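You operate a simulated robot arm through the tools that you are given. There is no shell and no other tool. Be economical: measure what you need, move in short steps, check, and stop when the job is done.

The job below is to be done with a simulated two-armed robot. You get a single attempt, and the scene is never put back.

JOB
Take the cloth from the top of the packing bench and lay it out flat on the top of the dispatch bench.

It is judged by the outcome, as a careful person would: the job done as asked, and still so three seconds after it is handed in. It fails if anything else is knocked over, pushed out of place, dropped, spilled or broken. Flat cloth is picked up by pressing the open fingertips on it (5 to 10 N) and closing them slowly along it; thin cloth reads only 2 to 8 mm in the jaws.

ROBOT AND FRAMES
Two 6-joint arms with two-finger parallel grippers on one trunk, on a base that drives. Base frame: it is fixed to the floor where the robot stands at the start and does not move with it; the origin is under the middle of the robot, x ahead of it, y to its left, z up. Readings come in mm, rad, newtons and seconds.
The left shoulder is at the start at [280, 185, 780], the right one opposite. With the tool pointing down near the work surface each hand reaches from about 520 to 900 mm from the robot's upright axis, wherever it stands, measured 20 degrees to its own side. Places, roughly: cloth [2000, 250, 750]; top of the dispatch bench [3600, -2000, 900]. Payload 1.57 kg a hand.
The tool frame of a hand sits at the grasp point between the pads (the TCP): z along the fingers, y along the line on which they close. The tips reach 30 mm beyond it. Largest opening 80 mm; finger width 17, thickness 12; the body of the gripper, 40 by 82 mm, starts 80 mm behind the TCP.
Orientation is told as [roll, pitch, yaw] about the base's x, y, z axes, in that order, counted from this pose: with the fingers straight down and closing along the base's y, the tool's x points along the base's -x, its y along +y and its z along -z.

CONTROLS
- The arms move only by the tool step_arm. It takes "left_moves", "right_moves" or both (then of equal length, played together; a hand with none holds still); each is a list of rows, each a list of 7 numbers: the shift along the tool's x, y, z in units of 20 mm (1.0 is 20 mm), then the turn, a rotation vector about the tool's x, y, z in units of 4 degrees (1.0 is 4 degrees), then the opening, from 0 (shut) to 1 (fully open). In form: [[dx, dy, dz, wx, wy, wz, gripper], ...]. A call has 1 to 10 rows; each row shifts and turns the commanded pose from where the row before left it, along the tool's axes as they then stand. A call with a number of a shift or a turn outside -1 to 1 is refused whole. Rows are played at 5 a second. More than 50 mm and 0.15 rad between two rows, or a gripper value outside its range, and nothing of the call is played. Where a pose cannot be reached the arm comes as near as it can. A force on the tool above 40 N (or 10 N above the force at the start of the call, whichever is more), or a blocked arm, ends the call early, and 0.2 s more pass. The fingers move at their own pace (about 153 mm/s each) and stop on an object; they squeeze with about 33 N. The grip force told is the motor's: it shows also when the fingers shut on nothing. Time passes only in rows, and 0.2 s behind the last, so rows that do not move let the fingers close. It gives the time, the measured TCP pose, the force on the tool (base axes), the opening and the grip force at its end, in the units of the frame above (readings bear some noise), with the torque about the TCP (base axes, N m) and any sound that the robot's microphone picked up.
- Cameras (640 x 400 px; columns grow to the right, rows downward): "scene" is now at [245.3, 36.6, 1280.9]; the picture's right is [0.33, -0.94, 0.00], its down [-0.30, -0.11, -0.95] and it looks along [0.89, 0.32, -0.32] (base axes); focal length 249 px, centre (320, 200). "left" rides on the left gripper at [72, 7, -122] in its tool frame; the picture's right is [-0.09, 1.00, 0.00], its down [-0.84, -0.08, -0.54] and it looks along [-0.54, -0.05, 0.84] (tool axes); focal length 238 px, centre (320, 200). "right" rides on the right gripper at [72, -7, -122] in its tool frame; the picture's right is [0.09, 1.00, 0.00], its down [-0.84, 0.08, -0.54] and it looks along [-0.54, 0.05, 0.84] (tool axes); focal length 238 px, centre (320, 200). There is no depth. A picture from a camera that has moved, and an enlarged one, comes with that camera's place and axes in the base frame and with its lens. The place of the scene camera against the robot may be out by one fixed shift of up to 25 mm in any direction.
- grab_frame(camera): a new picture of that camera. The clock stands still meanwhile.
- move_column(by): slides the trunk up (or, below 0, down) by that many mm; the arms and the scene camera ride with it, the base frame stays. It gives what a move gives, with no picture.
- steer(legs): drives the robot by 1 to 6 legs, each [ahead, turn to the left] in mm and rad, along the robot's own axes; the way and the turn of a leg run together, so that a leg with both is an arc; at most 1500 mm and 3.142 rad a leg. The arms and the cameras ride along, it lands a little off, and it stops where it bumps. It gives what a move gives.
- pan_tilt(pan, tilt): turns the head with the scene camera to pan (to the left, within 1.501 rad either way) and tilt (down, from -0.506 to 1.204), counted from straight ahead of the robot. It gives what a move gives.
- zoom(camera, box): a new picture of the part [left, top, right, bottom] of that camera's present view, enlarged. The clock stands still meanwhile.
- job_done(): hands the job in; it is judged then, once.

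Go step by step. Nothing tells you exact positions but the pictures and the camera data: compare them with the known pose of the tool, close in by small moves and look again before you grip or let go. The budget is 120 turns and 88 pictures, counting those below and the enlarged ones. Unless the task says otherwise, let go and move clear before handing in, and close with one line.

The tools are called after "Call:" by a JSON object that holds its "api" and its "payload". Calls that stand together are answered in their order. step_arm: Moves the arms, as the interface text tells. Its arguments: {"type":"object","properties":{"left_moves":{"type":"array","items":{"type":"array","items":{"type":"number"}}},"right_moves":{"type":"array","items":{"type":"array","items":{"type":"number"}}}},"required":[]} The other tools are called the same way: move_column (by) slides the trunk up or down; steer (legs) drives the base; pan_tilt (pan, tilt) turns the head that bears the scene camera; grab_frame (camera) takes a picture; zoom (camera, box) takes an enlarged picture of a part of a camera's view; job_done () hands the job in.

At the start:

```text
time_s: 0.0
left_eef_pos: [515.8, 324.9, 1085.8]
left_orientation: [0.0, -0.001, -0.001]
left_contact_force: [0.6, -0.1, 0.7]
left_wrist_torque: [0.04, 0.04, 0.0]
left_opening: 80.1
left_grasp_force: 0.0
right_eef_pos: [605.0, -138.8, 1088.9]
right_orientation: [0.001, 0.0, 0.001]
right_contact_force: [-1.1, 0.5, 0.2]
right_wrist_torque: [-0.01, -0.04, 0.01]
right_opening: 80.0
right_grasp_force: 0.0
trunk travel left (down, up): [-475.0, 515.0]
robot x, y, heading: [1.5, 0.4, 0.002]
head pan, tilt: [0.34, 0.326]
```

scene: 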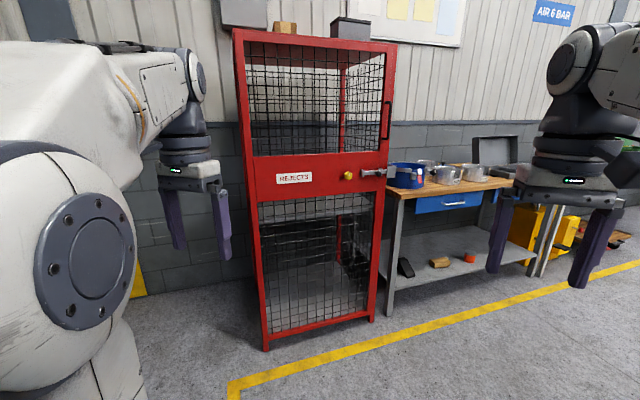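
right: 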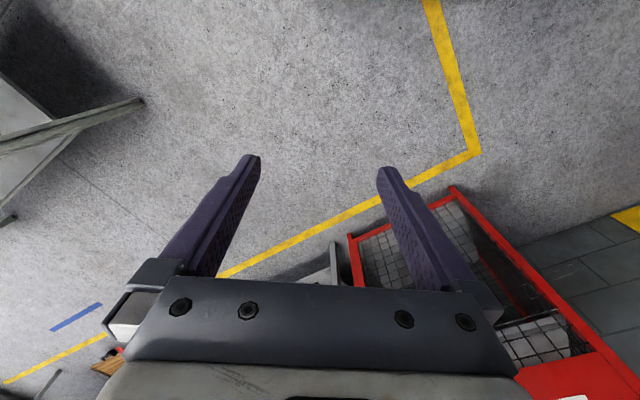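
left: 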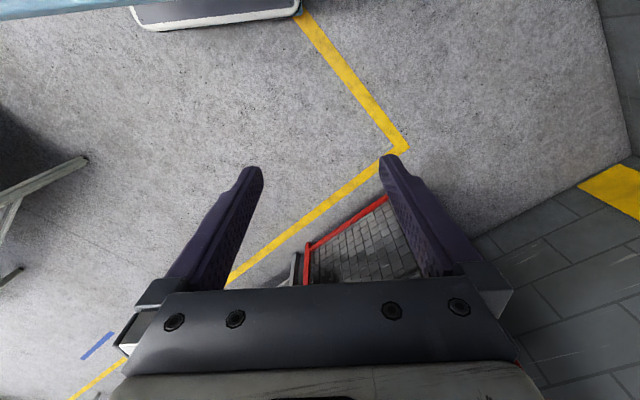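

I see a red reject cage and a bench with pots behind it; the cloth should be about there. I'll look straight ahead and to the right first.

Call:
{"api": "pan_tilt", "payload": {"pan": 0.0, "tilt": 0.35}}

Call:
{"api": "grab_frame", "payload": {"camera": "scene"}}

Call:
{"api": "pan_tilt", "payload": {"pan": -0.8, "tilt": 0.3}}

Call:
{"api": "grab_frame", "payload": {"camera": "scene"}}

```text
time_s: 0.8
left_eef_pos: [514.8, 324.5, 1085.4]
left_orientation: [0.001, -0.001, -0.001]
left_contact_force: [-1.4, 0.6, -0.8]
left_wrist_torque: [-0.01, 0.0, -0.02]
left_opening: 79.8
left_grasp_force: 0.0
right_eef_pos: [604.9, -140.3, 1088.9]
right_orientation: [0.0, 0.0, 0.001]
right_contact_force: [0.3, -0.9, -0.9]
right_wrist_torque: [-0.02, 0.01, 0.03]
right_opening: 79.7
right_grasp_force: 0.1
trunk travel left (down, up): [-475.0, 515.0]
robot x, y, heading: [-0.7, 1.7, -0.002]
head pan, tilt: [0.0, 0.351]
```

```text
84 pictures are left
camera scene: at [250.5, 5.6, 1278.6], right [0.0, -1.0, 0.0], down [-0.34, 0.0, -0.94], along [0.94, 0.0, -0.34], focal length 249 px, centre (320, 200)
```

scene: 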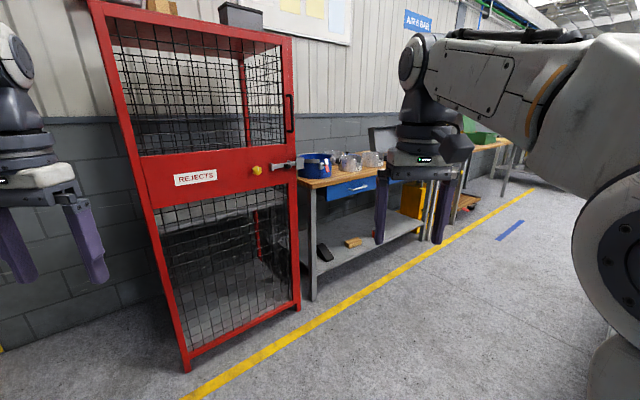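

```text
time_s: 2.0
left_eef_pos: [516.0, 324.6, 1085.6]
left_orientation: [0.0, 0.001, 0.0]
left_contact_force: [-0.7, -0.3, -0.1]
left_wrist_torque: [-0.01, -0.01, -0.01]
left_opening: 80.1
left_grasp_force: 0.0
right_eef_pos: [604.9, -138.9, 1088.1]
right_orientation: [0.0, 0.001, 0.001]
right_contact_force: [0.4, -0.5, 0.1]
right_wrist_torque: [0.0, 0.02, -0.01]
right_opening: 79.7
right_grasp_force: 0.0
trunk travel left (down, up): [-475.0, 515.0]
robot x, y, heading: [1.6, 2.3, -0.0]
head pan, tilt: [-0.799, 0.3]
```

```text
83 pictures are left
camera scene: at [222.5, -61.4, 1283.4], right [-0.72, -0.7, 0.0], down [-0.21, 0.21, -0.96], along [0.67, -0.68, -0.3], focal length 249 px, centre (320, 200)
```

scene: 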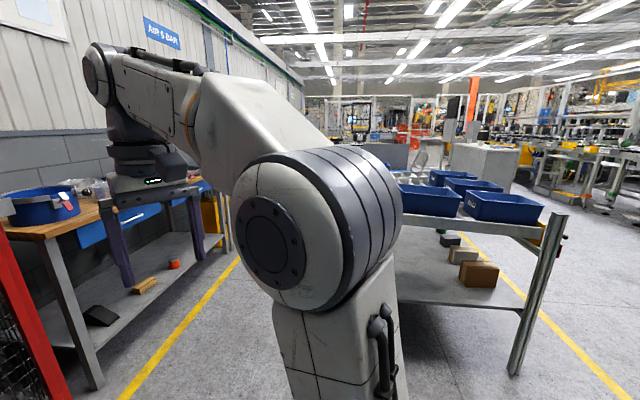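

The benches stand along the oblique wall on the right; the packing bench starts just right of the cage. Zooming in on it.

Call:
{"api": "zoom", "payload": {"camera": "scene", "box": [0, 130, 240, 280]}}

Call:
{"api": "pan_tilt", "payload": {"pan": -0.2, "tilt": 0.3}}

Call:
{"api": "zoom", "payload": {"camera": "scene", "box": [300, 80, 620, 280]}}

```text
2.67 times, centred on (120, 205) of scene
camera zoom: at [222.5, -61.4, 1283.4], right [-0.72, -0.7, 0.0], down [-0.21, 0.21, -0.96], along [0.67, -0.68, -0.3], focal length 665 px, centre (853, 187)
```

zoom: 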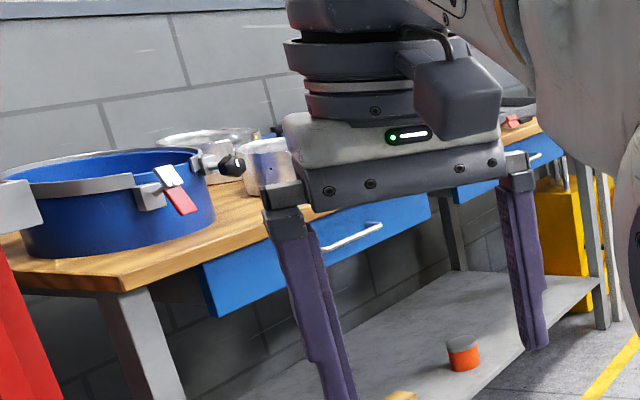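

```text
time_s: 3.0
left_eef_pos: [515.3, 323.9, 1085.1]
left_orientation: [0.0, 0.001, 0.0]
left_contact_force: [-0.5, -0.7, -0.9]
left_wrist_torque: [-0.02, -0.03, 0.01]
left_opening: 80.0
left_grasp_force: 0.1
right_eef_pos: [605.7, -140.0, 1089.6]
right_orientation: [0.001, 0.0, 0.0]
right_contact_force: [0.4, -0.5, 0.2]
right_wrist_torque: [0.03, 0.0, 0.02]
right_opening: 80.2
right_grasp_force: 0.0
trunk travel left (down, up): [-475.0, 515.0]
robot x, y, heading: [-0.6, 2.8, -0.001]
head pan, tilt: [-0.201, 0.3]
```

```text
2.00 times, centred on (460, 180) of scene
camera zoom: at [248.9, -13.2, 1283.4], right [-0.2, -0.98, 0.0], down [-0.29, 0.06, -0.96], along [0.94, -0.19, -0.3], focal length 499 px, centre (40, 240)
```

zoom: 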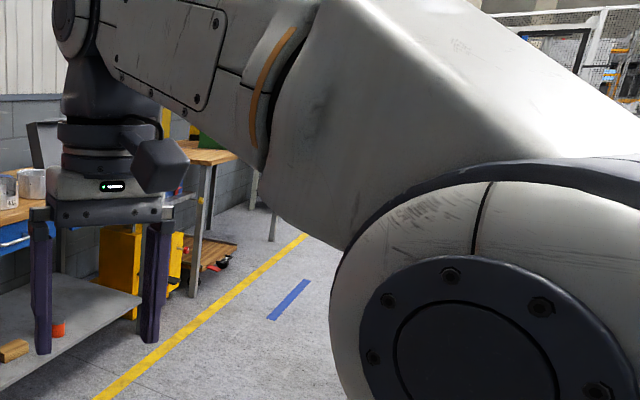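

The bench top is seen too flatly from here. I'll raise the trunk and look again.

Call:
{"api": "move_column", "payload": {"by": 450}}

Call:
{"api": "pan_tilt", "payload": {"pan": -0.1, "tilt": 0.5}}

Call:
{"api": "grab_frame", "payload": {"camera": "scene"}}

```text
refused: 450 is not a number from -400 to 400
```

```text
time_s: 3.7
left_eef_pos: [515.7, 323.4, 1085.7]
left_orientation: [-0.001, -0.001, 0.0]
left_contact_force: [0.0, 0.6, -0.3]
left_wrist_torque: [0.04, 0.01, 0.01]
left_opening: 80.2
left_grasp_force: 0.0
right_eef_pos: [606.4, -139.6, 1089.2]
right_orientation: [0.0, -0.001, -0.001]
right_contact_force: [-0.5, -0.2, -0.4]
right_wrist_torque: [0.0, -0.02, 0.01]
right_opening: 79.9
right_grasp_force: 0.2
trunk travel left (down, up): [-475.0, 515.0]
robot x, y, heading: [-2.9, -1.6, -0.001]
head pan, tilt: [-0.099, 0.499]
```

```text
80 pictures are left
camera scene: at [247.9, -3.5, 1265.0], right [-0.1, -0.99, 0.0], down [-0.48, 0.05, -0.88], along [0.87, -0.09, -0.48], focal length 249 px, centre (320, 200)
```

scene: 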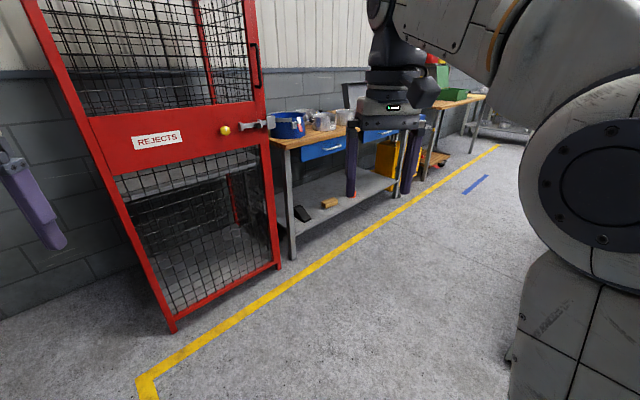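

I'll raise the trunk and check both the bench top and the tub table on the right for clearance.

Call:
{"api": "move_column", "payload": {"by": 400}}

Call:
{"api": "grab_frame", "payload": {"camera": "scene"}}

Call:
{"api": "pan_tilt", "payload": {"pan": -0.7, "tilt": 0.6}}

Call:
{"api": "grab_frame", "payload": {"camera": "scene"}}

```text
time_s: 7.5
left_eef_pos: [516.4, 324.4, 1484.6]
left_orientation: [0.0, 0.001, 0.0]
left_contact_force: [0.1, -0.2, 0.5]
left_wrist_torque: [0.03, -0.03, -0.02]
left_opening: 80.3
left_grasp_force: 0.0
right_eef_pos: [605.5, -139.0, 1488.3]
right_orientation: [-0.001, 0.0, 0.001]
right_contact_force: [0.4, -0.3, 0.0]
right_wrist_torque: [0.02, 0.02, 0.01]
right_opening: 80.0
right_grasp_force: 0.1
trunk travel left (down, up): [-875.0, 115.0]
robot x, y, heading: [1.0, 2.4, 0.001]
head pan, tilt: [-0.099, 0.499]
```

```text
79 pictures are left
camera scene: at [248.0, -3.5, 1664.9], right [-0.1, -1.0, 0.0], down [-0.48, 0.05, -0.88], along [0.87, -0.09, -0.48], focal length 249 px, centre (320, 200)
```

scene: 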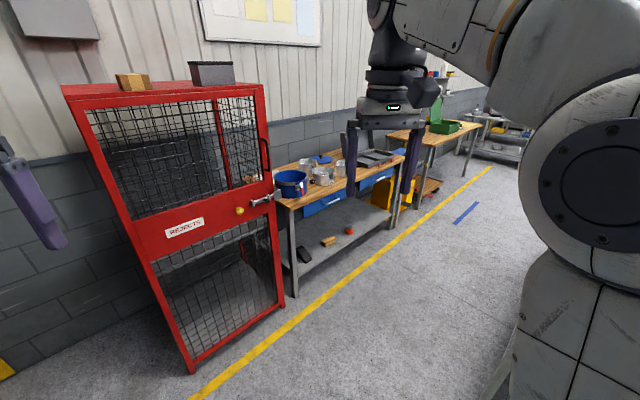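

```text
time_s: 8.5
left_eef_pos: [516.3, 325.6, 1485.3]
left_orientation: [0.0, -0.001, 0.0]
left_contact_force: [-0.7, 0.1, 0.4]
left_wrist_torque: [0.02, -0.04, 0.02]
left_opening: 80.0
left_grasp_force: 0.1
right_eef_pos: [605.6, -139.2, 1489.8]
right_orientation: [-0.001, 0.0, 0.0]
right_contact_force: [-0.8, 0.1, -0.2]
right_wrist_torque: [-0.02, 0.02, -0.02]
right_opening: 80.3
right_grasp_force: 0.1
trunk travel left (down, up): [-875.0, 115.0]
robot x, y, heading: [-0.6, -0.3, -0.003]
head pan, tilt: [-0.7, 0.6]
```

```text
78 pictures are left
camera scene: at [225.1, -51.4, 1655.9], right [-0.64, -0.77, 0.0], down [-0.43, 0.36, -0.83], along [0.63, -0.53, -0.56], focal length 249 px, centre (320, 200)
```

scene: 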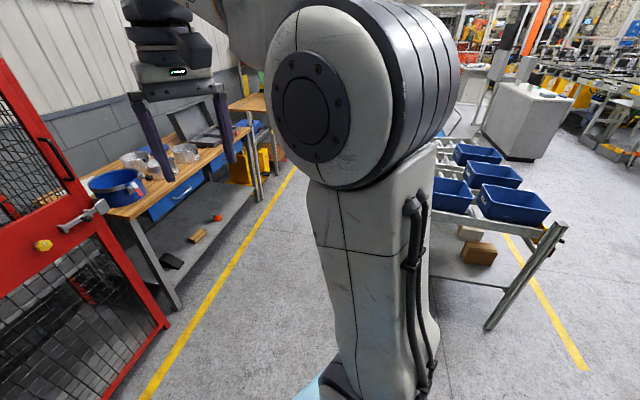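

The corridor between bench and conveyor looks about 1.5 m wide. I'll zoom on the bench top.

Call:
{"api": "pan_tilt", "payload": {"pan": -0.1, "tilt": 0.5}}

Call:
{"api": "zoom", "payload": {"camera": "scene", "box": [260, 110, 480, 248]}}

```text
time_s: 9.5
left_eef_pos: [515.0, 325.1, 1485.8]
left_orientation: [-0.001, 0.001, 0.002]
left_contact_force: [-0.2, 0.4, -0.1]
left_wrist_torque: [0.0, -0.01, -0.02]
left_opening: 80.1
left_grasp_force: 0.0
right_eef_pos: [604.9, -139.0, 1488.7]
right_orientation: [0.0, 0.001, 0.001]
right_contact_force: [-0.6, -0.9, 0.3]
right_wrist_torque: [-0.04, -0.01, -0.03]
right_opening: 80.1
right_grasp_force: 0.0
trunk travel left (down, up): [-875.0, 115.0]
robot x, y, heading: [1.8, -3.7, -0.0]
head pan, tilt: [-0.099, 0.499]
```

```text
2.90 times, centred on (370, 179) of scene
camera zoom: at [247.9, -3.6, 1664.9], right [-0.1, -0.99, 0.0], down [-0.48, 0.05, -0.88], along [0.87, -0.09, -0.48], focal length 723 px, centre (175, 261)
```

zoom: 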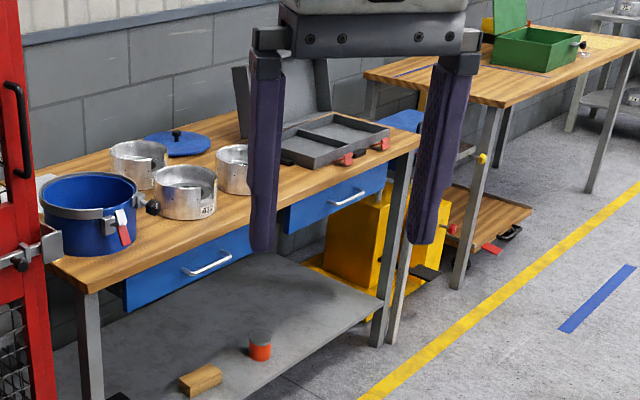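

A whitish thing sits at the back left of the bench behind the blue tub, probably the cloth. I drive to in front of the bench, facing it, with a standoff of about 600 mm.

Call:
{"api": "steer", "payload": {"legs": [[0, -0.415], [1480, 0], [0, 1.115]]}}

Call:
{"api": "pan_tilt", "payload": {"pan": 0.15, "tilt": 0.8}}

Call:
{"api": "grab_frame", "payload": {"camera": "scene"}}

```text
time_s: 21.0
left_eef_pos: [1516.3, 24.5, 1485.8]
left_orientation: [0.0, -0.001, 0.768]
left_contact_force: [0.8, -0.3, -1.6]
left_wrist_torque: [0.01, 0.01, -0.01]
left_opening: 79.9
left_grasp_force: 0.1
right_eef_pos: [1903.8, -247.1, 1489.8]
right_orientation: [0.0, 0.0, 0.768]
right_contact_force: [-0.9, 0.0, -0.8]
right_wrist_torque: [-0.01, -0.04, 0.04]
right_opening: 80.1
right_grasp_force: 0.0
trunk travel left (down, up): [-875.0, 115.0]
robot x, y, heading: [1371.7, -567.6, 0.769]
head pan, tilt: [-0.099, 0.499]
```

```text
time_s: 21.8
left_eef_pos: [1516.9, 25.2, 1485.7]
left_orientation: [0.0, -0.001, 0.767]
left_contact_force: [0.3, 0.7, -0.6]
left_wrist_torque: [0.0, -0.02, 0.01]
left_opening: 80.2
left_grasp_force: 0.0
right_eef_pos: [1904.5, -247.1, 1488.8]
right_orientation: [0.0, 0.0, 0.768]
right_contact_force: [0.9, -0.1, -0.8]
right_wrist_torque: [0.02, -0.02, 0.01]
right_opening: 80.0
right_grasp_force: 0.0
trunk travel left (down, up): [-875.0, 115.0]
robot x, y, heading: [1367.5, -566.2, 0.77]
head pan, tilt: [0.15, 0.799]
```

```text
76 pictures are left
camera scene: at [1533.0, -385.9, 1639.1], right [0.79, -0.61, 0.0], down [-0.43, -0.57, -0.7], along [0.42, 0.55, -0.72], focal length 249 px, centre (320, 200)
```

scene: 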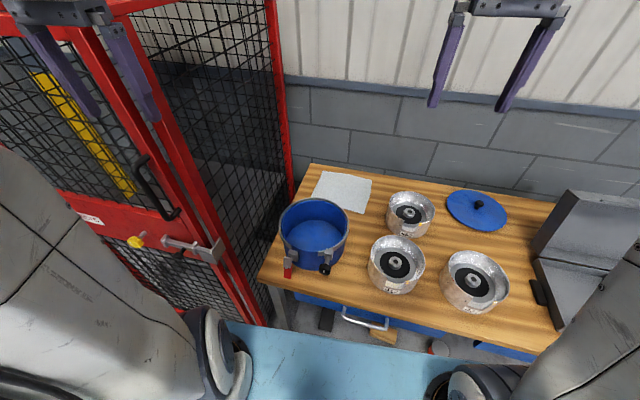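

The cloth lies flat and pale at the back left corner of the bench, behind the blue tub and near the cage. Zooming, and checking the base's clearance.

Call:
{"api": "zoom", "payload": {"camera": "scene", "box": [260, 140, 420, 240]}}

Call:
{"api": "pan_tilt", "payload": {"pan": 0.15, "tilt": 1.2}}

Call:
{"api": "grab_frame", "payload": {"camera": "scene"}}

```text
4.00 times, centred on (340, 190) of scene
camera zoom: at [1533.0, -385.9, 1639.1], right [0.79, -0.61, 0.0], down [-0.43, -0.57, -0.7], along [0.42, 0.55, -0.72], focal length 997 px, centre (240, 240)
```

zoom: 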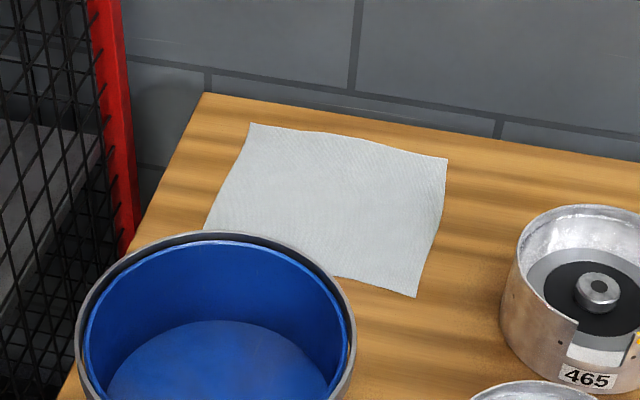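

```text
time_s: 22.6
left_eef_pos: [1517.2, 24.0, 1484.8]
left_orientation: [0.001, 0.0, 0.769]
left_contact_force: [0.5, -0.5, -0.6]
left_wrist_torque: [0.04, 0.0, 0.03]
left_opening: 80.0
left_grasp_force: 0.0
right_eef_pos: [1903.9, -246.1, 1488.9]
right_orientation: [-0.001, 0.001, 0.769]
right_contact_force: [0.4, 0.0, -1.0]
right_wrist_torque: [0.02, -0.04, -0.02]
right_opening: 79.9
right_grasp_force: 0.1
trunk travel left (down, up): [-875.0, 115.0]
robot x, y, heading: [1372.3, -566.0, 0.765]
head pan, tilt: [0.15, 1.201]
```

```text
74 pictures are left
camera scene: at [1518.0, -405.5, 1611.3], right [0.79, -0.61, 0.0], down [-0.57, -0.74, -0.36], along [0.22, 0.29, -0.93], focal length 249 px, centre (320, 200)
```

scene: 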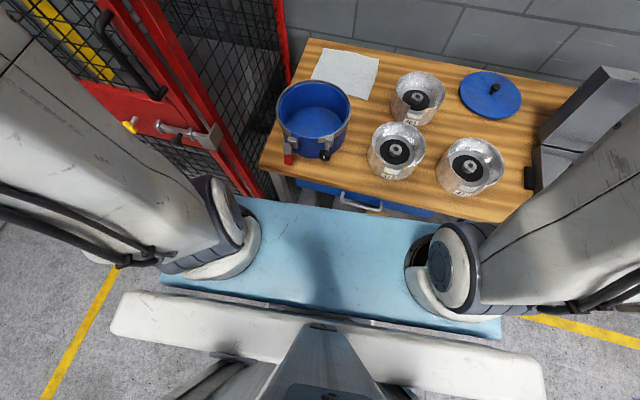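

The cloth is about 240 mm square, with its far edge free: I'll grip that edge near its two corners with both hands. First I draw the hands together so the left arm stays clear of the cage.

Call:
{"api": "step_arm", "payload": {"left_moves": [[-0.4, -0.9, 0, 0, 0, 0, 0.5], [-0.4, -0.9, 0, 0, 0, 0, 0.5], [-0.4, -0.9, 0, 0, 0, 0, 0.5], [-0.4, -0.9, 0, 0, 0, 0, 0.5], [-0.4, -0.9, 0, 0, 0, 0, 0.5], [-0.4, -0.9, 0, 0, 0, 0, 0.5], [-0.4, -0.9, 0, 0, 0, 0, 0.5], [-0.4, -0.9, 0, 0, 0, 0, 0.5], [-0.4, -0.9, 0, 0, 0, 0, 0.5], [-0.4, -0.9, 0, 0, 0, 0, 0.5]], "right_moves": [[0, 0.2, 0, 0, 0, 0, 0.5], [0, 0.2, 0, 0, 0, 0, 0.5], [0, 0.2, 0, 0, 0, 0, 0.5], [0, 0.2, 0, 0, 0, 0, 0.5], [0, 0.2, 0, 0, 0, 0, 0.5], [0, 0.2, 0, 0, 0, 0, 0.5], [0, 0.2, 0, 0, 0, 0, 0.5], [0, 0.2, 0, 0, 0, 0, 0.5], [0, 0.2, 0, 0, 0, 0, 0.5], [0, 0.2, 0, 0, 0, 0, 0.5]]}}

Call:
{"api": "pan_tilt", "payload": {"pan": 0.3, "tilt": 0.6}}

Call:
{"api": "grab_frame", "payload": {"camera": "scene"}}

```text
time_s: 24.8
left_eef_pos: [1698.9, -49.8, 1486.6]
left_orientation: [0.0, 0.0, 0.768]
left_contact_force: [0.3, 0.2, -0.2]
left_wrist_torque: [0.0, 0.0, 0.0]
left_opening: 40.0
left_grasp_force: 0.1
right_eef_pos: [1875.9, -218.2, 1488.4]
right_orientation: [0.0, 0.001, 0.768]
right_contact_force: [-0.6, -0.1, 0.7]
right_wrist_torque: [0.0, -0.02, -0.01]
right_opening: 39.9
right_grasp_force: 0.1
trunk travel left (down, up): [-875.0, 115.0]
robot x, y, heading: [1371.0, -565.4, 0.77]
head pan, tilt: [0.15, 1.201]
```

```text
time_s: 25.8
left_eef_pos: [1699.4, -48.9, 1485.8]
left_orientation: [-0.001, 0.001, 0.767]
left_contact_force: [0.1, 0.9, -0.6]
left_wrist_torque: [0.02, -0.02, 0.02]
left_opening: 39.9
left_grasp_force: 0.1
right_eef_pos: [1876.1, -218.5, 1487.8]
right_orientation: [-0.001, 0.0, 0.769]
right_contact_force: [0.0, 0.5, -0.8]
right_wrist_torque: [0.01, 0.0, 0.0]
right_opening: 40.0
right_grasp_force: 0.2
trunk travel left (down, up): [-875.0, 115.0]
robot x, y, heading: [1372.4, -570.1, 0.769]
head pan, tilt: [0.3, 0.6]
```

```text
73 pictures are left
camera scene: at [1526.5, -372.5, 1655.8], right [0.88, -0.48, 0.0], down [-0.27, -0.5, -0.82], along [0.4, 0.72, -0.57], focal length 249 px, centre (320, 200)
```

scene: 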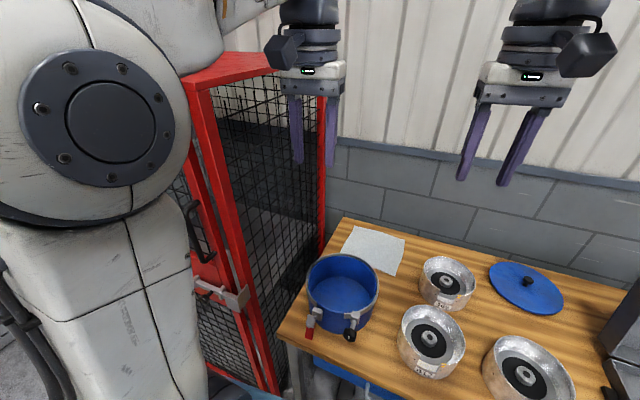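

The scene camera reads about 15 mm high, and the left elbow sticks out toward the cage. I'll extend the hands forward and down here to see how the elbow behaves before approaching.

Call:
{"api": "step_arm", "payload": {"left_moves": [[-1, 0, 1, 0, 0, 0, 0.5], [-1, 0, 1, 0, 0, 0, 0.5], [-1, 0, 1, 0, 0, 0, 0.5], [-1, 0, 1, 0, 0, 0, 0.5], [-1, 0, 1, 0, 0, 0, 0.5], [-1, 0, 1, 0, 0, 0, 0.5], [-1, 0, 1, 0, 0, 0, 0.5], [-1, 0, 1, 0, 0, 0, 0.5], [-1, 0, 1, 0, 0, 0, 0.5], [-1, 0, 1, 0, 0, 0, 0.5]], "right_moves": [[-1, 0, 1, 0, 0, 0, 0.5], [-1, 0, 1, 0, 0, 0, 0.5], [-1, 0, 1, 0, 0, 0, 0.5], [-1, 0, 1, 0, 0, 0, 0.5], [-1, 0, 1, 0, 0, 0, 0.5], [-1, 0, 1, 0, 0, 0, 0.5], [-1, 0, 1, 0, 0, 0, 0.5], [-1, 0, 1, 0, 0, 0, 0.5], [-1, 0, 1, 0, 0, 0, 0.5], [-1, 0, 1, 0, 0, 0, 0.5]]}}

Call:
{"api": "grab_frame", "payload": {"camera": "scene"}}

```text
time_s: 28.0
left_eef_pos: [1843.3, 90.5, 1289.2]
left_orientation: [0.0, -0.001, 0.77]
left_contact_force: [1.0, -0.2, 0.1]
left_wrist_torque: [-0.03, -0.02, 0.03]
left_opening: 40.3
left_grasp_force: 0.1
right_eef_pos: [2020.6, -77.9, 1288.9]
right_orientation: [0.001, 0.0, 0.766]
right_contact_force: [-0.6, 0.0, 0.1]
right_wrist_torque: [0.01, -0.01, 0.0]
right_opening: 39.9
right_grasp_force: 0.0
trunk travel left (down, up): [-875.0, 115.0]
robot x, y, heading: [1369.9, -568.4, 0.766]
head pan, tilt: [0.3, 0.6]
```

```text
72 pictures are left
camera scene: at [1526.6, -372.4, 1655.8], right [0.88, -0.48, 0.0], down [-0.27, -0.5, -0.82], along [0.4, 0.72, -0.57], focal length 249 px, centre (320, 200)
```

scene: 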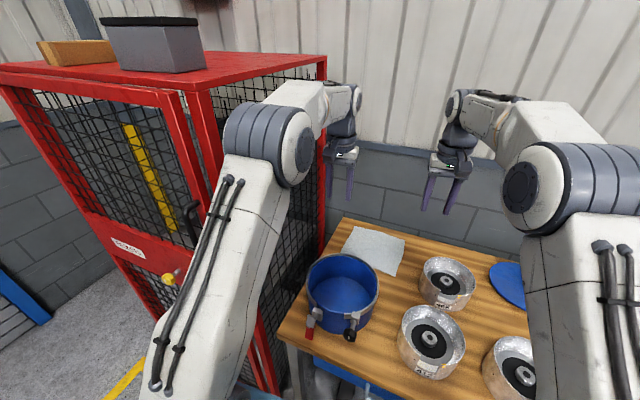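

The elbow stays near the hand's line now. Before closing in I want to know how far the base reaches forward, so I tilt the right wrist to look back beneath the carriage.

Call:
{"api": "step_arm", "payload": {"right_moves": [[1, 0, 0, 0, 1, 0, 0.5], [1, 0, 0, 0, 1, 0, 0.5], [1, 0, 0, 0, 1, 0, 0.5], [1, 0, 0, 0, 1, 0, 0.5], [1, 0, 0, 0, 1, 0, 0.5], [1, 0, 0, 0, 1, 0, 0.5], [1, 0, 0, 0, 1, 0, 0.5], [1, 0, 0, 0, 1, 0, 0.5]]}}

Call:
{"api": "grab_frame", "payload": {"camera": "right"}}

```text
time_s: 29.8
left_eef_pos: [1843.0, 90.0, 1289.3]
left_orientation: [-0.003, 0.001, 0.769]
left_contact_force: [0.2, 0.8, 0.6]
left_wrist_torque: [0.03, 0.0, 0.02]
left_opening: 40.1
left_grasp_force: 0.2
right_eef_pos: [1910.2, -185.6, 1327.3]
right_orientation: [0.0, 0.561, 0.767]
right_contact_force: [0.5, -0.1, -0.5]
right_wrist_torque: [-0.02, -0.02, -0.02]
right_opening: 40.2
right_grasp_force: 0.2
trunk travel left (down, up): [-875.0, 115.0]
robot x, y, heading: [1370.9, -565.2, 0.77]
head pan, tilt: [0.3, 0.6]
```

```text
71 pictures are left
camera right: at [1918.0, -186.7, 1468.7], right [-0.75, 0.66, 0.05], down [0.66, 0.75, 0.01], along [-0.03, 0.04, -1.0], focal length 238 px, centre (320, 200)
```

right: 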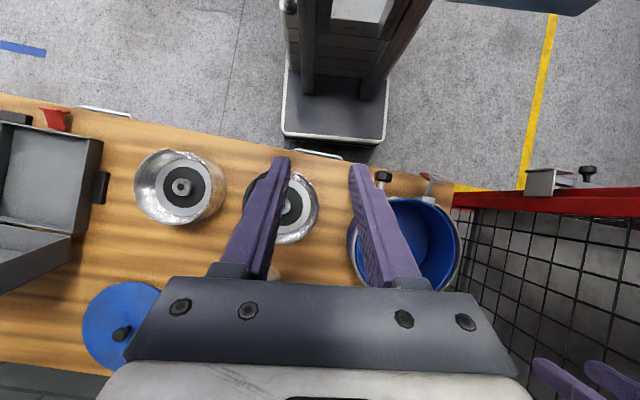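

That view shows the base front reaches about 350 mm ahead, so I can advance only about 150 mm. That makes the near edge of the cloth the one to grip. I restore the wrist and reposition: back off slightly turned, then come in square to the bench.

Call:
{"api": "step_arm", "payload": {"right_moves": [[0, 0, 0, 0, -1, 0, 0.5], [0, 0, 0, 0, -1, 0, 0.5], [0, 0, 0, 0, -1, 0, 0.5], [0, 0, 0, 0, -1, 0, 0.5], [0, 0, 0, 0, -1, 0, 0.5], [0, 0, 0, 0, -1, 0, 0.5], [0, 0, 0, 0, -1, 0, 0.5], [0, 0, 0, 0, -1, 0, 0.5]]}}

Call:
{"api": "steer", "payload": {"legs": [[0, -0.268], [-270, 0], [0, 0.2], [400, 0]]}}

Call:
{"api": "grab_frame", "payload": {"camera": "left"}}

Call:
{"api": "grab_frame", "payload": {"camera": "scene"}}

```text
time_s: 31.6
left_eef_pos: [1843.9, 89.2, 1289.2]
left_orientation: [-0.001, 0.001, 0.768]
left_contact_force: [-0.3, -0.2, -0.1]
left_wrist_torque: [-0.01, 0.01, -0.02]
left_opening: 40.0
left_grasp_force: 0.1
right_eef_pos: [1908.6, -185.3, 1328.4]
right_orientation: [0.0, -0.002, 0.767]
right_contact_force: [0.8, 0.1, -0.6]
right_wrist_torque: [-0.03, 0.0, 0.01]
right_opening: 39.9
right_grasp_force: 0.0
trunk travel left (down, up): [-875.0, 115.0]
robot x, y, heading: [1372.1, -566.0, 0.765]
head pan, tilt: [0.3, 0.6]
```

```text
time_s: 37.3
left_eef_pos: [1954.2, 182.8, 1289.2]
left_orientation: [0.001, 0.0, 0.699]
left_contact_force: [0.4, 0.0, 0.1]
left_wrist_torque: [0.03, 0.0, -0.03]
left_opening: 40.3
left_grasp_force: 0.1
right_eef_pos: [2001.5, -95.7, 1328.6]
right_orientation: [0.0, 0.0, 0.697]
right_contact_force: [-0.8, 0.4, 0.5]
right_wrist_torque: [-0.04, -0.03, -0.02]
right_opening: 40.1
right_grasp_force: 0.0
trunk travel left (down, up): [-875.0, 115.0]
robot x, y, heading: [1438.0, -439.7, 0.704]
head pan, tilt: [0.3, 0.6]
```

```text
70 pictures are left
camera left: at [1894.0, 143.8, 1410.5], right [-0.57, 0.82, 0.0], down [0.69, 0.48, 0.54], along [0.45, 0.31, -0.84], focal length 238 px, centre (320, 200)
```

left: 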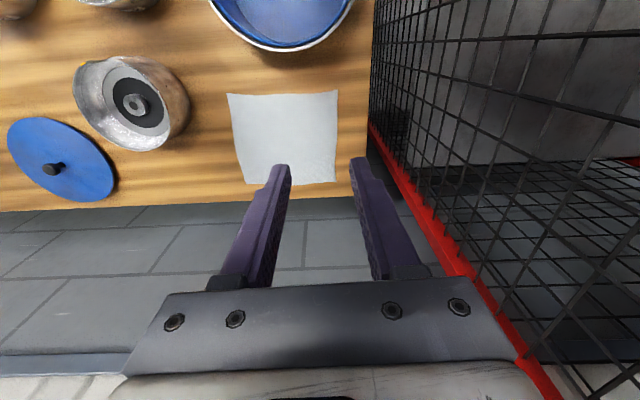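

```text
69 pictures are left
camera scene: at [1606.2, -255.7, 1655.8], right [0.84, -0.54, 0.0], down [-0.3, -0.48, -0.83], along [0.45, 0.69, -0.56], focal length 249 px, centre (320, 200)
```

scene: 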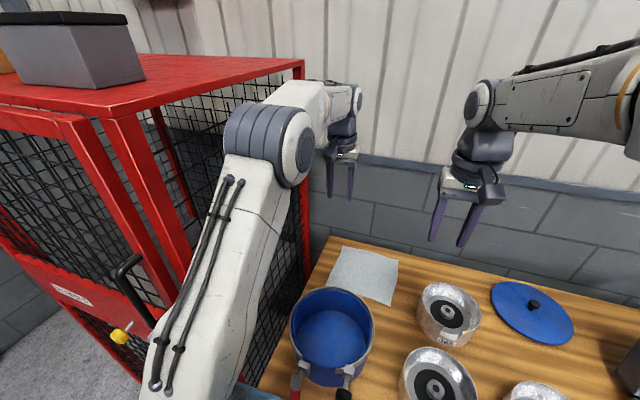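

From the left camera the cloth's near corners are about [2083, 24] and [1940, 225], with the top at z near 840. I move both hands over the grip points and come part way down.

Call:
{"api": "step_arm", "payload": {"left_moves": [[-0.17, 0.01, 0.7, 0, 0, 0, 0.5], [-0.17, 0.01, 0.7, 0, 0, 0, 0.5], [-0.17, 0.01, 0.7, 0, 0, 0, 0.5], [-0.17, 0.01, 0.7, 0, 0, 0, 0.5], [-0.17, 0.01, 0.7, 0, 0, 0, 0.5], [-0.17, 0.01, 0.7, 0, 0, 0, 0.5], [-0.17, 0.01, 0.7, 0, 0, 0, 0.5], [-0.17, 0.01, 0.7, 0, 0, 0, 0.5], [-0.17, 0.01, 0.7, 0, 0, 0, 0.5], [0, 0, 0.7, 0, 0, 1, 0.5]], "right_moves": [[-0.9, 0.4, 0.9, 0, 0, 0, 0.5], [-0.9, 0.4, 0.9, 0, 0, 0, 0.5], [-0.9, 0.4, 0.9, 0, 0, 0, 0.5], [-0.9, 0.4, 0.9, 0, 0, 0, 0.5], [-0.9, 0.4, 0.9, 0, 0, 0, 0.5], [-0.9, 0.4, 0.9, 0, 0, 0, 0.5], [-0.9, 0.4, 0.9, 0, 0, 0, 0.5], [-0.9, 0.4, 0.9, 0, 0, 0, 0.5], [-0.9, 0.4, 0.9, 0, 0, 0, 0.5], [0, 0, 0.9, 0, 0, 1, 0.5]]}}

Call:
{"api": "grab_frame", "payload": {"camera": "scene"}}

Call:
{"api": "grab_frame", "payload": {"camera": "right"}}

```text
time_s: 39.5
left_eef_pos: [1976.5, 204.5, 1149.1]
left_orientation: [0.001, 0.0, 0.627]
left_contact_force: [0.2, 0.3, -0.8]
left_wrist_torque: [-0.01, 0.03, -0.02]
left_opening: 39.7
left_grasp_force: 0.1
right_eef_pos: [2080.0, 65.7, 1148.8]
right_orientation: [0.001, -0.001, 0.629]
right_contact_force: [-0.1, -0.9, 0.1]
right_wrist_torque: [0.02, 0.03, 0.02]
right_opening: 40.0
right_grasp_force: 0.1
trunk travel left (down, up): [-875.0, 115.0]
robot x, y, heading: [1441.8, -437.0, 0.701]
head pan, tilt: [0.3, 0.6]
```

```text
68 pictures are left
camera scene: at [1606.4, -255.5, 1655.8], right [0.84, -0.54, 0.0], down [-0.3, -0.48, -0.82], along [0.45, 0.69, -0.57], focal length 249 px, centre (320, 200)
```

scene: 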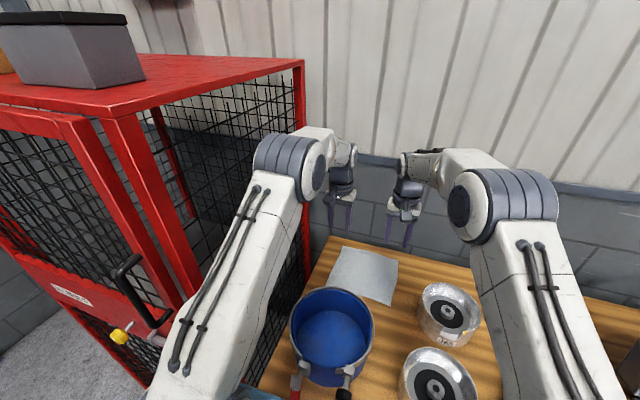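

```text
67 pictures are left
camera right: at [2027.1, 18.8, 1269.4], right [-0.66, 0.75, 0.0], down [0.63, 0.55, 0.54], along [0.41, 0.36, -0.84], focal length 238 px, centre (320, 200)
```

right: 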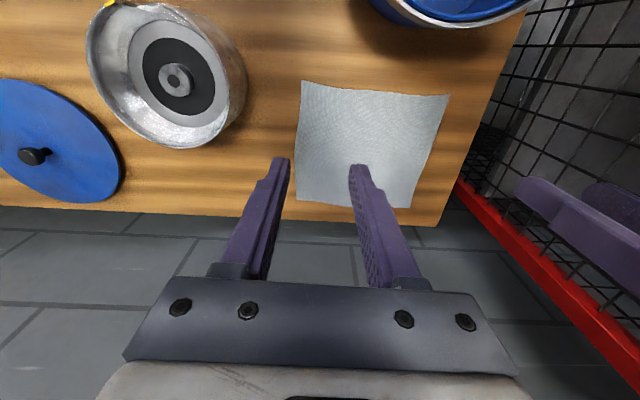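

Both hands are over the grip points, and the bench top comes out at z about 850. Descending to just above it.

Call:
{"api": "step_arm", "payload": {"left_moves": [[0, 0, 1, 0, 0, 0, 0.5], [0, 0, 1, 0, 0, 0, 0.5], [0, 0, 1, 0, 0, 0, 0.5], [0, 0, 1, 0, 0, 0, 0.5], [0, 0, 1, 0, 0, 0, 0.5], [0, 0, 1, 0, 0, 0, 0.5], [0, 0, 1, 0, 0, 0, 0.5], [0, 0, 1, 0, 0, 0, 0.5], [0, 0, 1, 0, 0, 0, 0.5], [0, 0, 1, 0, 0, 0, 0.5]], "right_moves": [[0, 0, 1, 0, 0, 0, 0.5], [0, 0, 1, 0, 0, 0, 0.5], [0, 0, 1, 0, 0, 0, 0.5], [0, 0, 1, 0, 0, 0, 0.5], [0, 0, 1, 0, 0, 0, 0.5], [0, 0, 1, 0, 0, 0, 0.5], [0, 0, 1, 0, 0, 0, 0.5], [0, 0, 1, 0, 0, 0, 0.5], [0, 0, 1, 0, 0, 0, 0.5], [0, 0, 1, 0, 0, 0, 0.5]]}}

Call:
{"api": "grab_frame", "payload": {"camera": "scene"}}

Call:
{"api": "grab_frame", "payload": {"camera": "left"}}

Call:
{"api": "grab_frame", "payload": {"camera": "right"}}

```text
time_s: 41.7
left_eef_pos: [1975.9, 205.4, 948.4]
left_orientation: [0.0, -0.001, 0.627]
left_contact_force: [-0.4, -0.5, 0.6]
left_wrist_torque: [0.01, -0.02, 0.01]
left_opening: 40.2
left_grasp_force: 0.1
right_eef_pos: [2075.9, 64.0, 947.6]
right_orientation: [0.0, -0.001, 0.628]
right_contact_force: [-0.3, -0.7, -0.5]
right_wrist_torque: [-0.02, -0.01, 0.0]
right_opening: 39.9
right_grasp_force: 0.0
trunk travel left (down, up): [-875.0, 115.0]
robot x, y, heading: [1438.7, -437.8, 0.703]
head pan, tilt: [0.3, 0.6]
```

```text
66 pictures are left
camera scene: at [1606.3, -255.7, 1655.9], right [0.84, -0.54, 0.0], down [-0.3, -0.48, -0.83], along [0.45, 0.69, -0.56], focal length 249 px, centre (320, 200)
```

scene: 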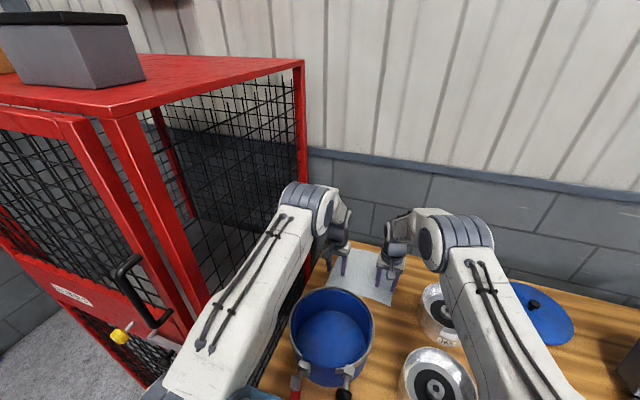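

```text
65 pictures are left
camera left: at [1912.2, 170.5, 1069.8], right [-0.51, 0.86, 0.0], down [0.72, 0.43, 0.54], along [0.47, 0.28, -0.84], focal length 238 px, centre (320, 200)
```

left: 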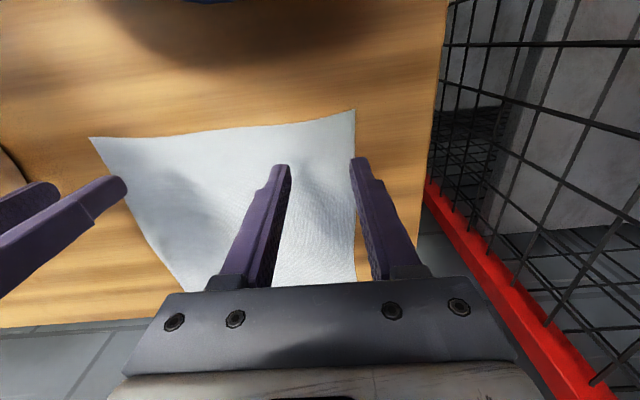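

```text
64 pictures are left
camera right: at [2023.0, 16.9, 1068.6], right [-0.66, 0.75, 0.0], down [0.63, 0.55, 0.54], along [0.41, 0.36, -0.84], focal length 238 px, centre (320, 200)
```

right: 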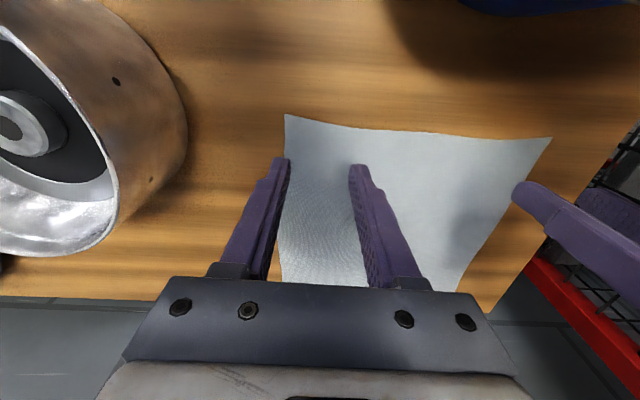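

Fingertips line up with the near corners with slight margin. I descend to a few mm above the cloth.

Call:
{"api": "step_arm", "payload": {"left_moves": [[0, -0.2, 0.8, 0, 0, 0, 0.5], [0, 0, 0.8, 0, 0, 0, 0.5], [0, 0, 0.7, 0, 0, 0, 0.5], [0, 0, 0.6, 0, 0, 0, 0.5], [0, 0, 0.2, 0, 0, 0, 0.5]], "right_moves": [[0, 0.3, 0.8, 0, 0, 0, 0.5], [0, 0, 0.8, 0, 0, 0, 0.5], [0, 0, 0.7, 0, 0, 0, 0.5], [0, 0, 0.6, 0, 0, 0, 0.5], [0, 0, 0.2, 0, 0, 0, 0.5]]}}

Call:
{"api": "step_arm", "payload": {"left_moves": [[0, 0, 0.1, 0, 0, 0, 0.5], [0, 0, 0, 0, 0, 0, 0.5]], "right_moves": [[0, 0, 0.1, 0, 0, 0, 0.5], [0, 0, 0, 0, 0, 0, 0.5]]}}

```text
time_s: 42.9
left_eef_pos: [1979.9, 201.5, 890.7]
left_orientation: [0.002, -0.005, 0.628]
left_contact_force: [-1.2, -0.1, 13.7]
left_wrist_torque: [-0.06, 0.1, -0.01]
left_opening: 40.1
left_grasp_force: 0.0
right_eef_pos: [2076.1, 68.0, 891.3]
right_orientation: [0.0, -0.009, 0.628]
right_contact_force: [-3.3, -3.6, 30.7]
right_wrist_torque: [-0.54, -0.07, -0.07]
right_opening: 40.1
right_grasp_force: 0.2
trunk travel left (down, up): [-875.0, 115.0]
robot x, y, heading: [1437.0, -438.0, 0.7]
head pan, tilt: [0.3, 0.6]
```

```text
time_s: 43.3
left_eef_pos: [1981.6, 204.7, 890.2]
left_orientation: [0.0, -0.013, 0.629]
left_contact_force: [0.6, 0.6, 14.7]
left_wrist_torque: [-0.09, 0.04, 0.01]
left_opening: 40.1
left_grasp_force: 0.0
right_eef_pos: [2076.7, 71.1, 891.3]
right_orientation: [0.004, -0.013, 0.629]
right_contact_force: [0.7, -0.3, 14.7]
right_wrist_torque: [-0.32, -0.16, 0.04]
right_opening: 39.9
right_grasp_force: 0.1
trunk travel left (down, up): [-875.0, 115.0]
robot x, y, heading: [1439.5, -439.8, 0.698]
head pan, tilt: [0.3, 0.6]
stopped in row 1 (right hand): the force on the tool passed its limit at 43 N (the readings are from after the stop); the commanded pose is now the measured one
```

The fingertips touch at TCP z about 891 (top near 861), pressing about 15 N. I ease off slightly and close slowly.

Call:
{"api": "step_arm", "payload": {"left_moves": [[0, 0, -0.03, 0, 0, 0, 0.5], [0, 0, 0, 0, 0, 0, 0.5]], "right_moves": [[0, 0, -0.03, 0, 0, 0, 0.5], [0, 0, 0, 0, 0, 0, 0.5]]}}

```text
time_s: 43.9
left_eef_pos: [1981.9, 203.0, 890.7]
left_orientation: [0.001, -0.012, 0.628]
left_contact_force: [4.7, 2.3, 25.0]
left_wrist_torque: [-0.09, -0.01, 0.03]
left_opening: 39.9
left_grasp_force: 0.1
right_eef_pos: [2077.7, 70.7, 890.5]
right_orientation: [0.003, -0.01, 0.63]
right_contact_force: [2.1, 3.3, 18.2]
right_wrist_torque: [-0.29, -0.18, 0.07]
right_opening: 39.9
right_grasp_force: 0.1
trunk travel left (down, up): [-875.0, 115.0]
robot x, y, heading: [1438.1, -436.6, 0.699]
head pan, tilt: [0.3, 0.6]
```

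Call:
{"api": "step_arm", "payload": {"left_moves": [[0, 0, -0.07, 0, 0, 0, 0.5], [0, 0, 0, 0, 0, 0, 0.5]], "right_moves": [[0, 0, -0.05, 0, 0, 0, 0.5], [0, 0, 0, 0, 0, 0, 0.5]]}}

```text
time_s: 44.5
left_eef_pos: [1979.4, 201.6, 891.6]
left_orientation: [0.0, -0.004, 0.628]
left_contact_force: [3.4, 2.7, 17.3]
left_wrist_torque: [0.01, 0.0, -0.03]
left_opening: 40.0
left_grasp_force: 0.1
right_eef_pos: [2076.7, 70.8, 891.3]
right_orientation: [0.005, -0.009, 0.628]
right_contact_force: [2.4, 3.8, 20.1]
right_wrist_torque: [-0.27, -0.25, 0.1]
right_opening: 39.4
right_grasp_force: 0.0
trunk travel left (down, up): [-875.0, 115.0]
robot x, y, heading: [1440.4, -439.6, 0.704]
head pan, tilt: [0.3, 0.6]
```

Call:
{"api": "step_arm", "payload": {"left_moves": [[0, 0, -0.08, 0, 0, 0, 0.5], [0, 0, 0, 0, 0, 0, 0.5]], "right_moves": [[0, 0, -0.11, 0, 0, 0, 0.5], [0, 0, 0, 0, 0, 0, 0.5]]}}

```text
time_s: 45.1
left_eef_pos: [1978.9, 201.0, 893.2]
left_orientation: [0.001, -0.003, 0.628]
left_contact_force: [-0.1, 1.4, 7.8]
left_wrist_torque: [-0.01, 0.06, -0.01]
left_opening: 40.1
left_grasp_force: 0.0
right_eef_pos: [2075.2, 70.1, 891.2]
right_orientation: [0.003, -0.003, 0.627]
right_contact_force: [-0.2, 0.0, 6.9]
right_wrist_torque: [-0.1, -0.09, 0.03]
right_opening: 39.8
right_grasp_force: 0.0
trunk travel left (down, up): [-875.0, 115.0]
robot x, y, heading: [1436.3, -437.8, 0.698]
head pan, tilt: [0.3, 0.6]
```

Both hands press about 7–8 N. Closing slowly now.

Call:
{"api": "step_arm", "payload": {"left_moves": [[0, 0, 0, 0, 0, 0, 0.45], [0, 0, 0, 0, 0, 0, 0.4], [0, 0, 0, 0, 0, 0, 0.35], [0, 0, 0, 0, 0, 0, 0.3], [0, 0, 0, 0, 0, 0, 0.25], [0, 0, 0, 0, 0, 0, 0.2], [0, 0, 0, 0, 0, 0, 0.15], [0, 0, 0, 0, 0, 0, 0.1], [0, 0, 0, 0, 0, 0, 0.05], [0, 0, 0, 0, 0, 0, 0]], "right_moves": [[0, 0, 0, 0, 0, 0, 0.45], [0, 0, 0, 0, 0, 0, 0.4], [0, 0, 0, 0, 0, 0, 0.35], [0, 0, 0, 0, 0, 0, 0.3], [0, 0, 0, 0, 0, 0, 0.25], [0, 0, 0, 0, 0, 0, 0.2], [0, 0, 0, 0, 0, 0, 0.15], [0, 0, 0, 0, 0, 0, 0.1], [0, 0, 0, 0, 0, 0, 0.05], [0, 0, 0, 0, 0, 0, 0]]}}

Call:
{"api": "grab_frame", "payload": {"camera": "left"}}

Call:
{"api": "grab_frame", "payload": {"camera": "right"}}

```text
time_s: 47.3
left_eef_pos: [1981.4, 203.3, 892.3]
left_orientation: [-0.001, -0.004, 0.628]
left_contact_force: [0.5, 0.3, -0.8]
left_wrist_torque: [0.0, -0.03, 0.01]
left_opening: 2.1
left_grasp_force: 23.5
right_eef_pos: [2077.3, 71.1, 891.5]
right_orientation: [0.002, -0.006, 0.63]
right_contact_force: [-0.2, -0.2, 0.8]
right_wrist_torque: [0.0, -0.03, 0.0]
right_opening: 0.1
right_grasp_force: 21.1
trunk travel left (down, up): [-875.0, 115.0]
robot x, y, heading: [1435.4, -437.9, 0.699]
head pan, tilt: [0.3, 0.6]
```

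```text
63 pictures are left
camera left: at [1916.9, 166.8, 1013.4], right [-0.51, 0.86, 0.0], down [0.72, 0.43, 0.55], along [0.47, 0.28, -0.84], focal length 238 px, centre (320, 200)
```

left: 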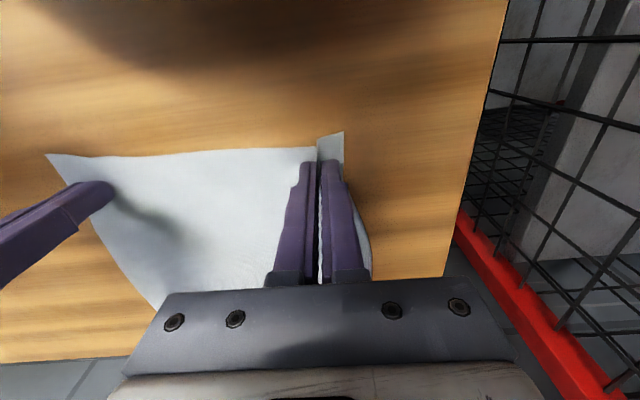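

```text
62 pictures are left
camera right: at [2023.9, 22.6, 1013.1], right [-0.66, 0.75, 0.0], down [0.63, 0.55, 0.55], along [0.41, 0.36, -0.84], focal length 238 px, centre (320, 200)
```

right: 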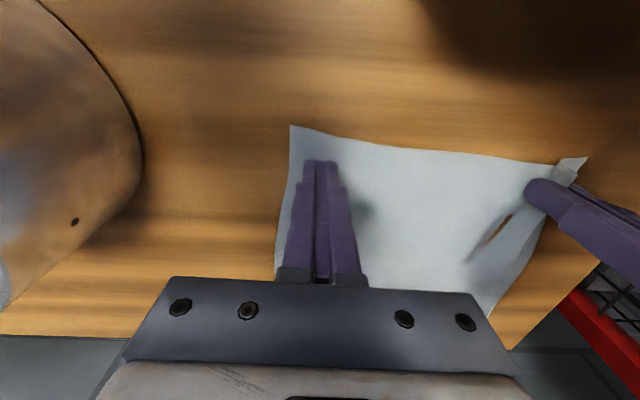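

The left hand holds a fold (2.1 mm) but the right slipped (0.1 mm). I re-open the right hand and press again.

Call:
{"api": "step_arm", "payload": {"left_moves": [[0, 0, 0, 0, 0, 0, 0], [0, 0, 0, 0, 0, 0, 0], [0, 0, 0, 0, 0, 0, 0], [0, 0, 0, 0, 0, 0, 0]], "right_moves": [[0, 0, -0.3, 0, 0, 0, 0], [0, 0, 0, 0, 0, 0, 0.5], [0, 0, 0.3, 0, 0, 0, 0.5], [0, 0, 0, 0, 0, 0, 0.5]]}}

```text
time_s: 48.3
left_eef_pos: [1980.2, 200.5, 891.6]
left_orientation: [0.0, -0.003, 0.63]
left_contact_force: [0.0, -0.4, 0.2]
left_wrist_torque: [0.0, 0.01, 0.01]
left_opening: 2.0
left_grasp_force: 23.6
right_eef_pos: [2077.4, 70.8, 890.9]
right_orientation: [0.001, -0.006, 0.628]
right_contact_force: [-0.4, -0.1, 4.0]
right_wrist_torque: [-0.07, -0.04, -0.05]
right_opening: 40.2
right_grasp_force: 0.1
trunk travel left (down, up): [-875.0, 115.0]
robot x, y, heading: [1440.0, -437.7, 0.702]
head pan, tilt: [0.3, 0.6]
```

Call:
{"api": "step_arm", "payload": {"left_moves": [[0, 0, 0, 0, 0, 0, 0], [0, 0, 0, 0, 0, 0, 0]], "right_moves": [[0, 0, 0.06, 0, 0, 0, 0.5], [0, 0, 0, 0, 0, 0, 0.5]]}}

```text
time_s: 48.9
left_eef_pos: [1981.1, 201.8, 893.6]
left_orientation: [0.0, -0.005, 0.628]
left_contact_force: [1.0, -0.3, 0.3]
left_wrist_torque: [-0.02, 0.0, -0.01]
left_opening: 2.1
left_grasp_force: 23.2
right_eef_pos: [2077.1, 69.5, 891.0]
right_orientation: [0.002, -0.007, 0.627]
right_contact_force: [-1.3, -1.7, 14.3]
right_wrist_torque: [-0.15, 0.01, -0.01]
right_opening: 39.9
right_grasp_force: 0.1
trunk travel left (down, up): [-875.0, 115.0]
robot x, y, heading: [1439.5, -442.1, 0.702]
head pan, tilt: [0.3, 0.6]
```

Call:
{"api": "step_arm", "payload": {"left_moves": [[0, 0, 0, 0, 0, 0, 0], [0, 0, 0, 0, 0, 0, 0], [0, 0, 0, 0, 0, 0, 0], [0, 0, 0, 0, 0, 0, 0], [0, 0, 0, 0, 0, 0, 0], [0, 0, 0, 0, 0, 0, 0], [0, 0, 0, 0, 0, 0, 0], [0, 0, 0, 0, 0, 0, 0], [0, 0, 0, 0, 0, 0, 0], [0, 0, 0, 0, 0, 0, 0]], "right_moves": [[0, 0, -0.02, 0, 0, 0, 0.46], [0, 0, 0, 0, 0, 0, 0.42], [0, 0, 0, 0, 0, 0, 0.37], [0, 0, 0, 0, 0, 0, 0.32], [0, 0, 0, 0, 0, 0, 0.27], [0, 0, 0, 0, 0, 0, 0.22], [0, 0, 0, 0, 0, 0, 0.16], [0, 0, 0, 0, 0, 0, 0.1], [0, 0, 0, 0, 0, 0, 0.0], [0, 0, 0, 0, 0, 0, 0]]}}

Call:
{"api": "grab_frame", "payload": {"camera": "right"}}

```text
time_s: 51.1
left_eef_pos: [1980.7, 201.9, 893.2]
left_orientation: [0.0, -0.005, 0.628]
left_contact_force: [2.6, -2.6, -0.1]
left_wrist_torque: [-0.08, -0.08, 0.02]
left_opening: 2.0
left_grasp_force: 23.9
right_eef_pos: [2078.0, 70.0, 891.7]
right_orientation: [0.002, -0.008, 0.629]
right_contact_force: [-0.6, 1.6, 20.2]
right_wrist_torque: [0.05, 0.12, 0.01]
right_opening: 0.0
right_grasp_force: 21.6
trunk travel left (down, up): [-875.0, 115.0]
robot x, y, heading: [1438.1, -440.2, 0.703]
head pan, tilt: [0.3, 0.6]
```

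```text
61 pictures are left
camera right: at [2024.1, 21.7, 1012.3], right [-0.66, 0.75, 0.0], down [0.63, 0.55, 0.55], along [0.41, 0.36, -0.84], focal length 238 px, centre (320, 200)
```

right: 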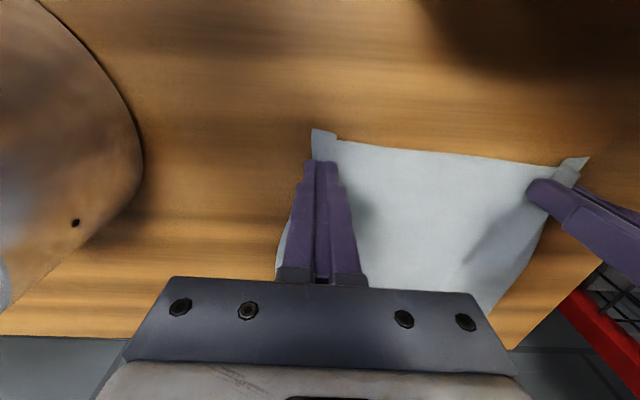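

The cloth has buckled at the right fingers but the jaw reads 0. I lift the right hand a little to see whether it is held.

Call:
{"api": "step_arm", "payload": {"right_moves": [[0, 0, -0.7, 0, 0, 0, 0], [0, 0, -0.7, 0, 0, 0, 0]]}}

Call:
{"api": "grab_frame", "payload": {"camera": "right"}}

```text
time_s: 51.7
left_eef_pos: [1979.3, 202.4, 892.1]
left_orientation: [0.0, -0.003, 0.627]
left_contact_force: [0.4, 0.3, 0.1]
left_wrist_torque: [0.02, 0.01, 0.01]
left_opening: 2.2
left_grasp_force: 23.7
right_eef_pos: [2076.7, 68.2, 916.3]
right_orientation: [0.002, -0.004, 0.628]
right_contact_force: [0.5, -0.6, -0.5]
right_wrist_torque: [0.01, -0.02, 0.0]
right_opening: 0.0
right_grasp_force: 21.2
trunk travel left (down, up): [-875.0, 115.0]
robot x, y, heading: [1437.5, -439.5, 0.702]
head pan, tilt: [0.3, 0.6]
```

```text
60 pictures are left
camera right: at [2023.6, 21.2, 1038.2], right [-0.66, 0.75, 0.0], down [0.63, 0.55, 0.55], along [0.41, 0.36, -0.84], focal length 238 px, centre (320, 200)
```

right: 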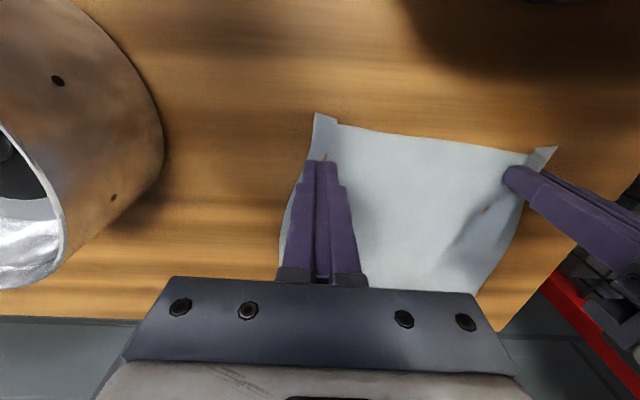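

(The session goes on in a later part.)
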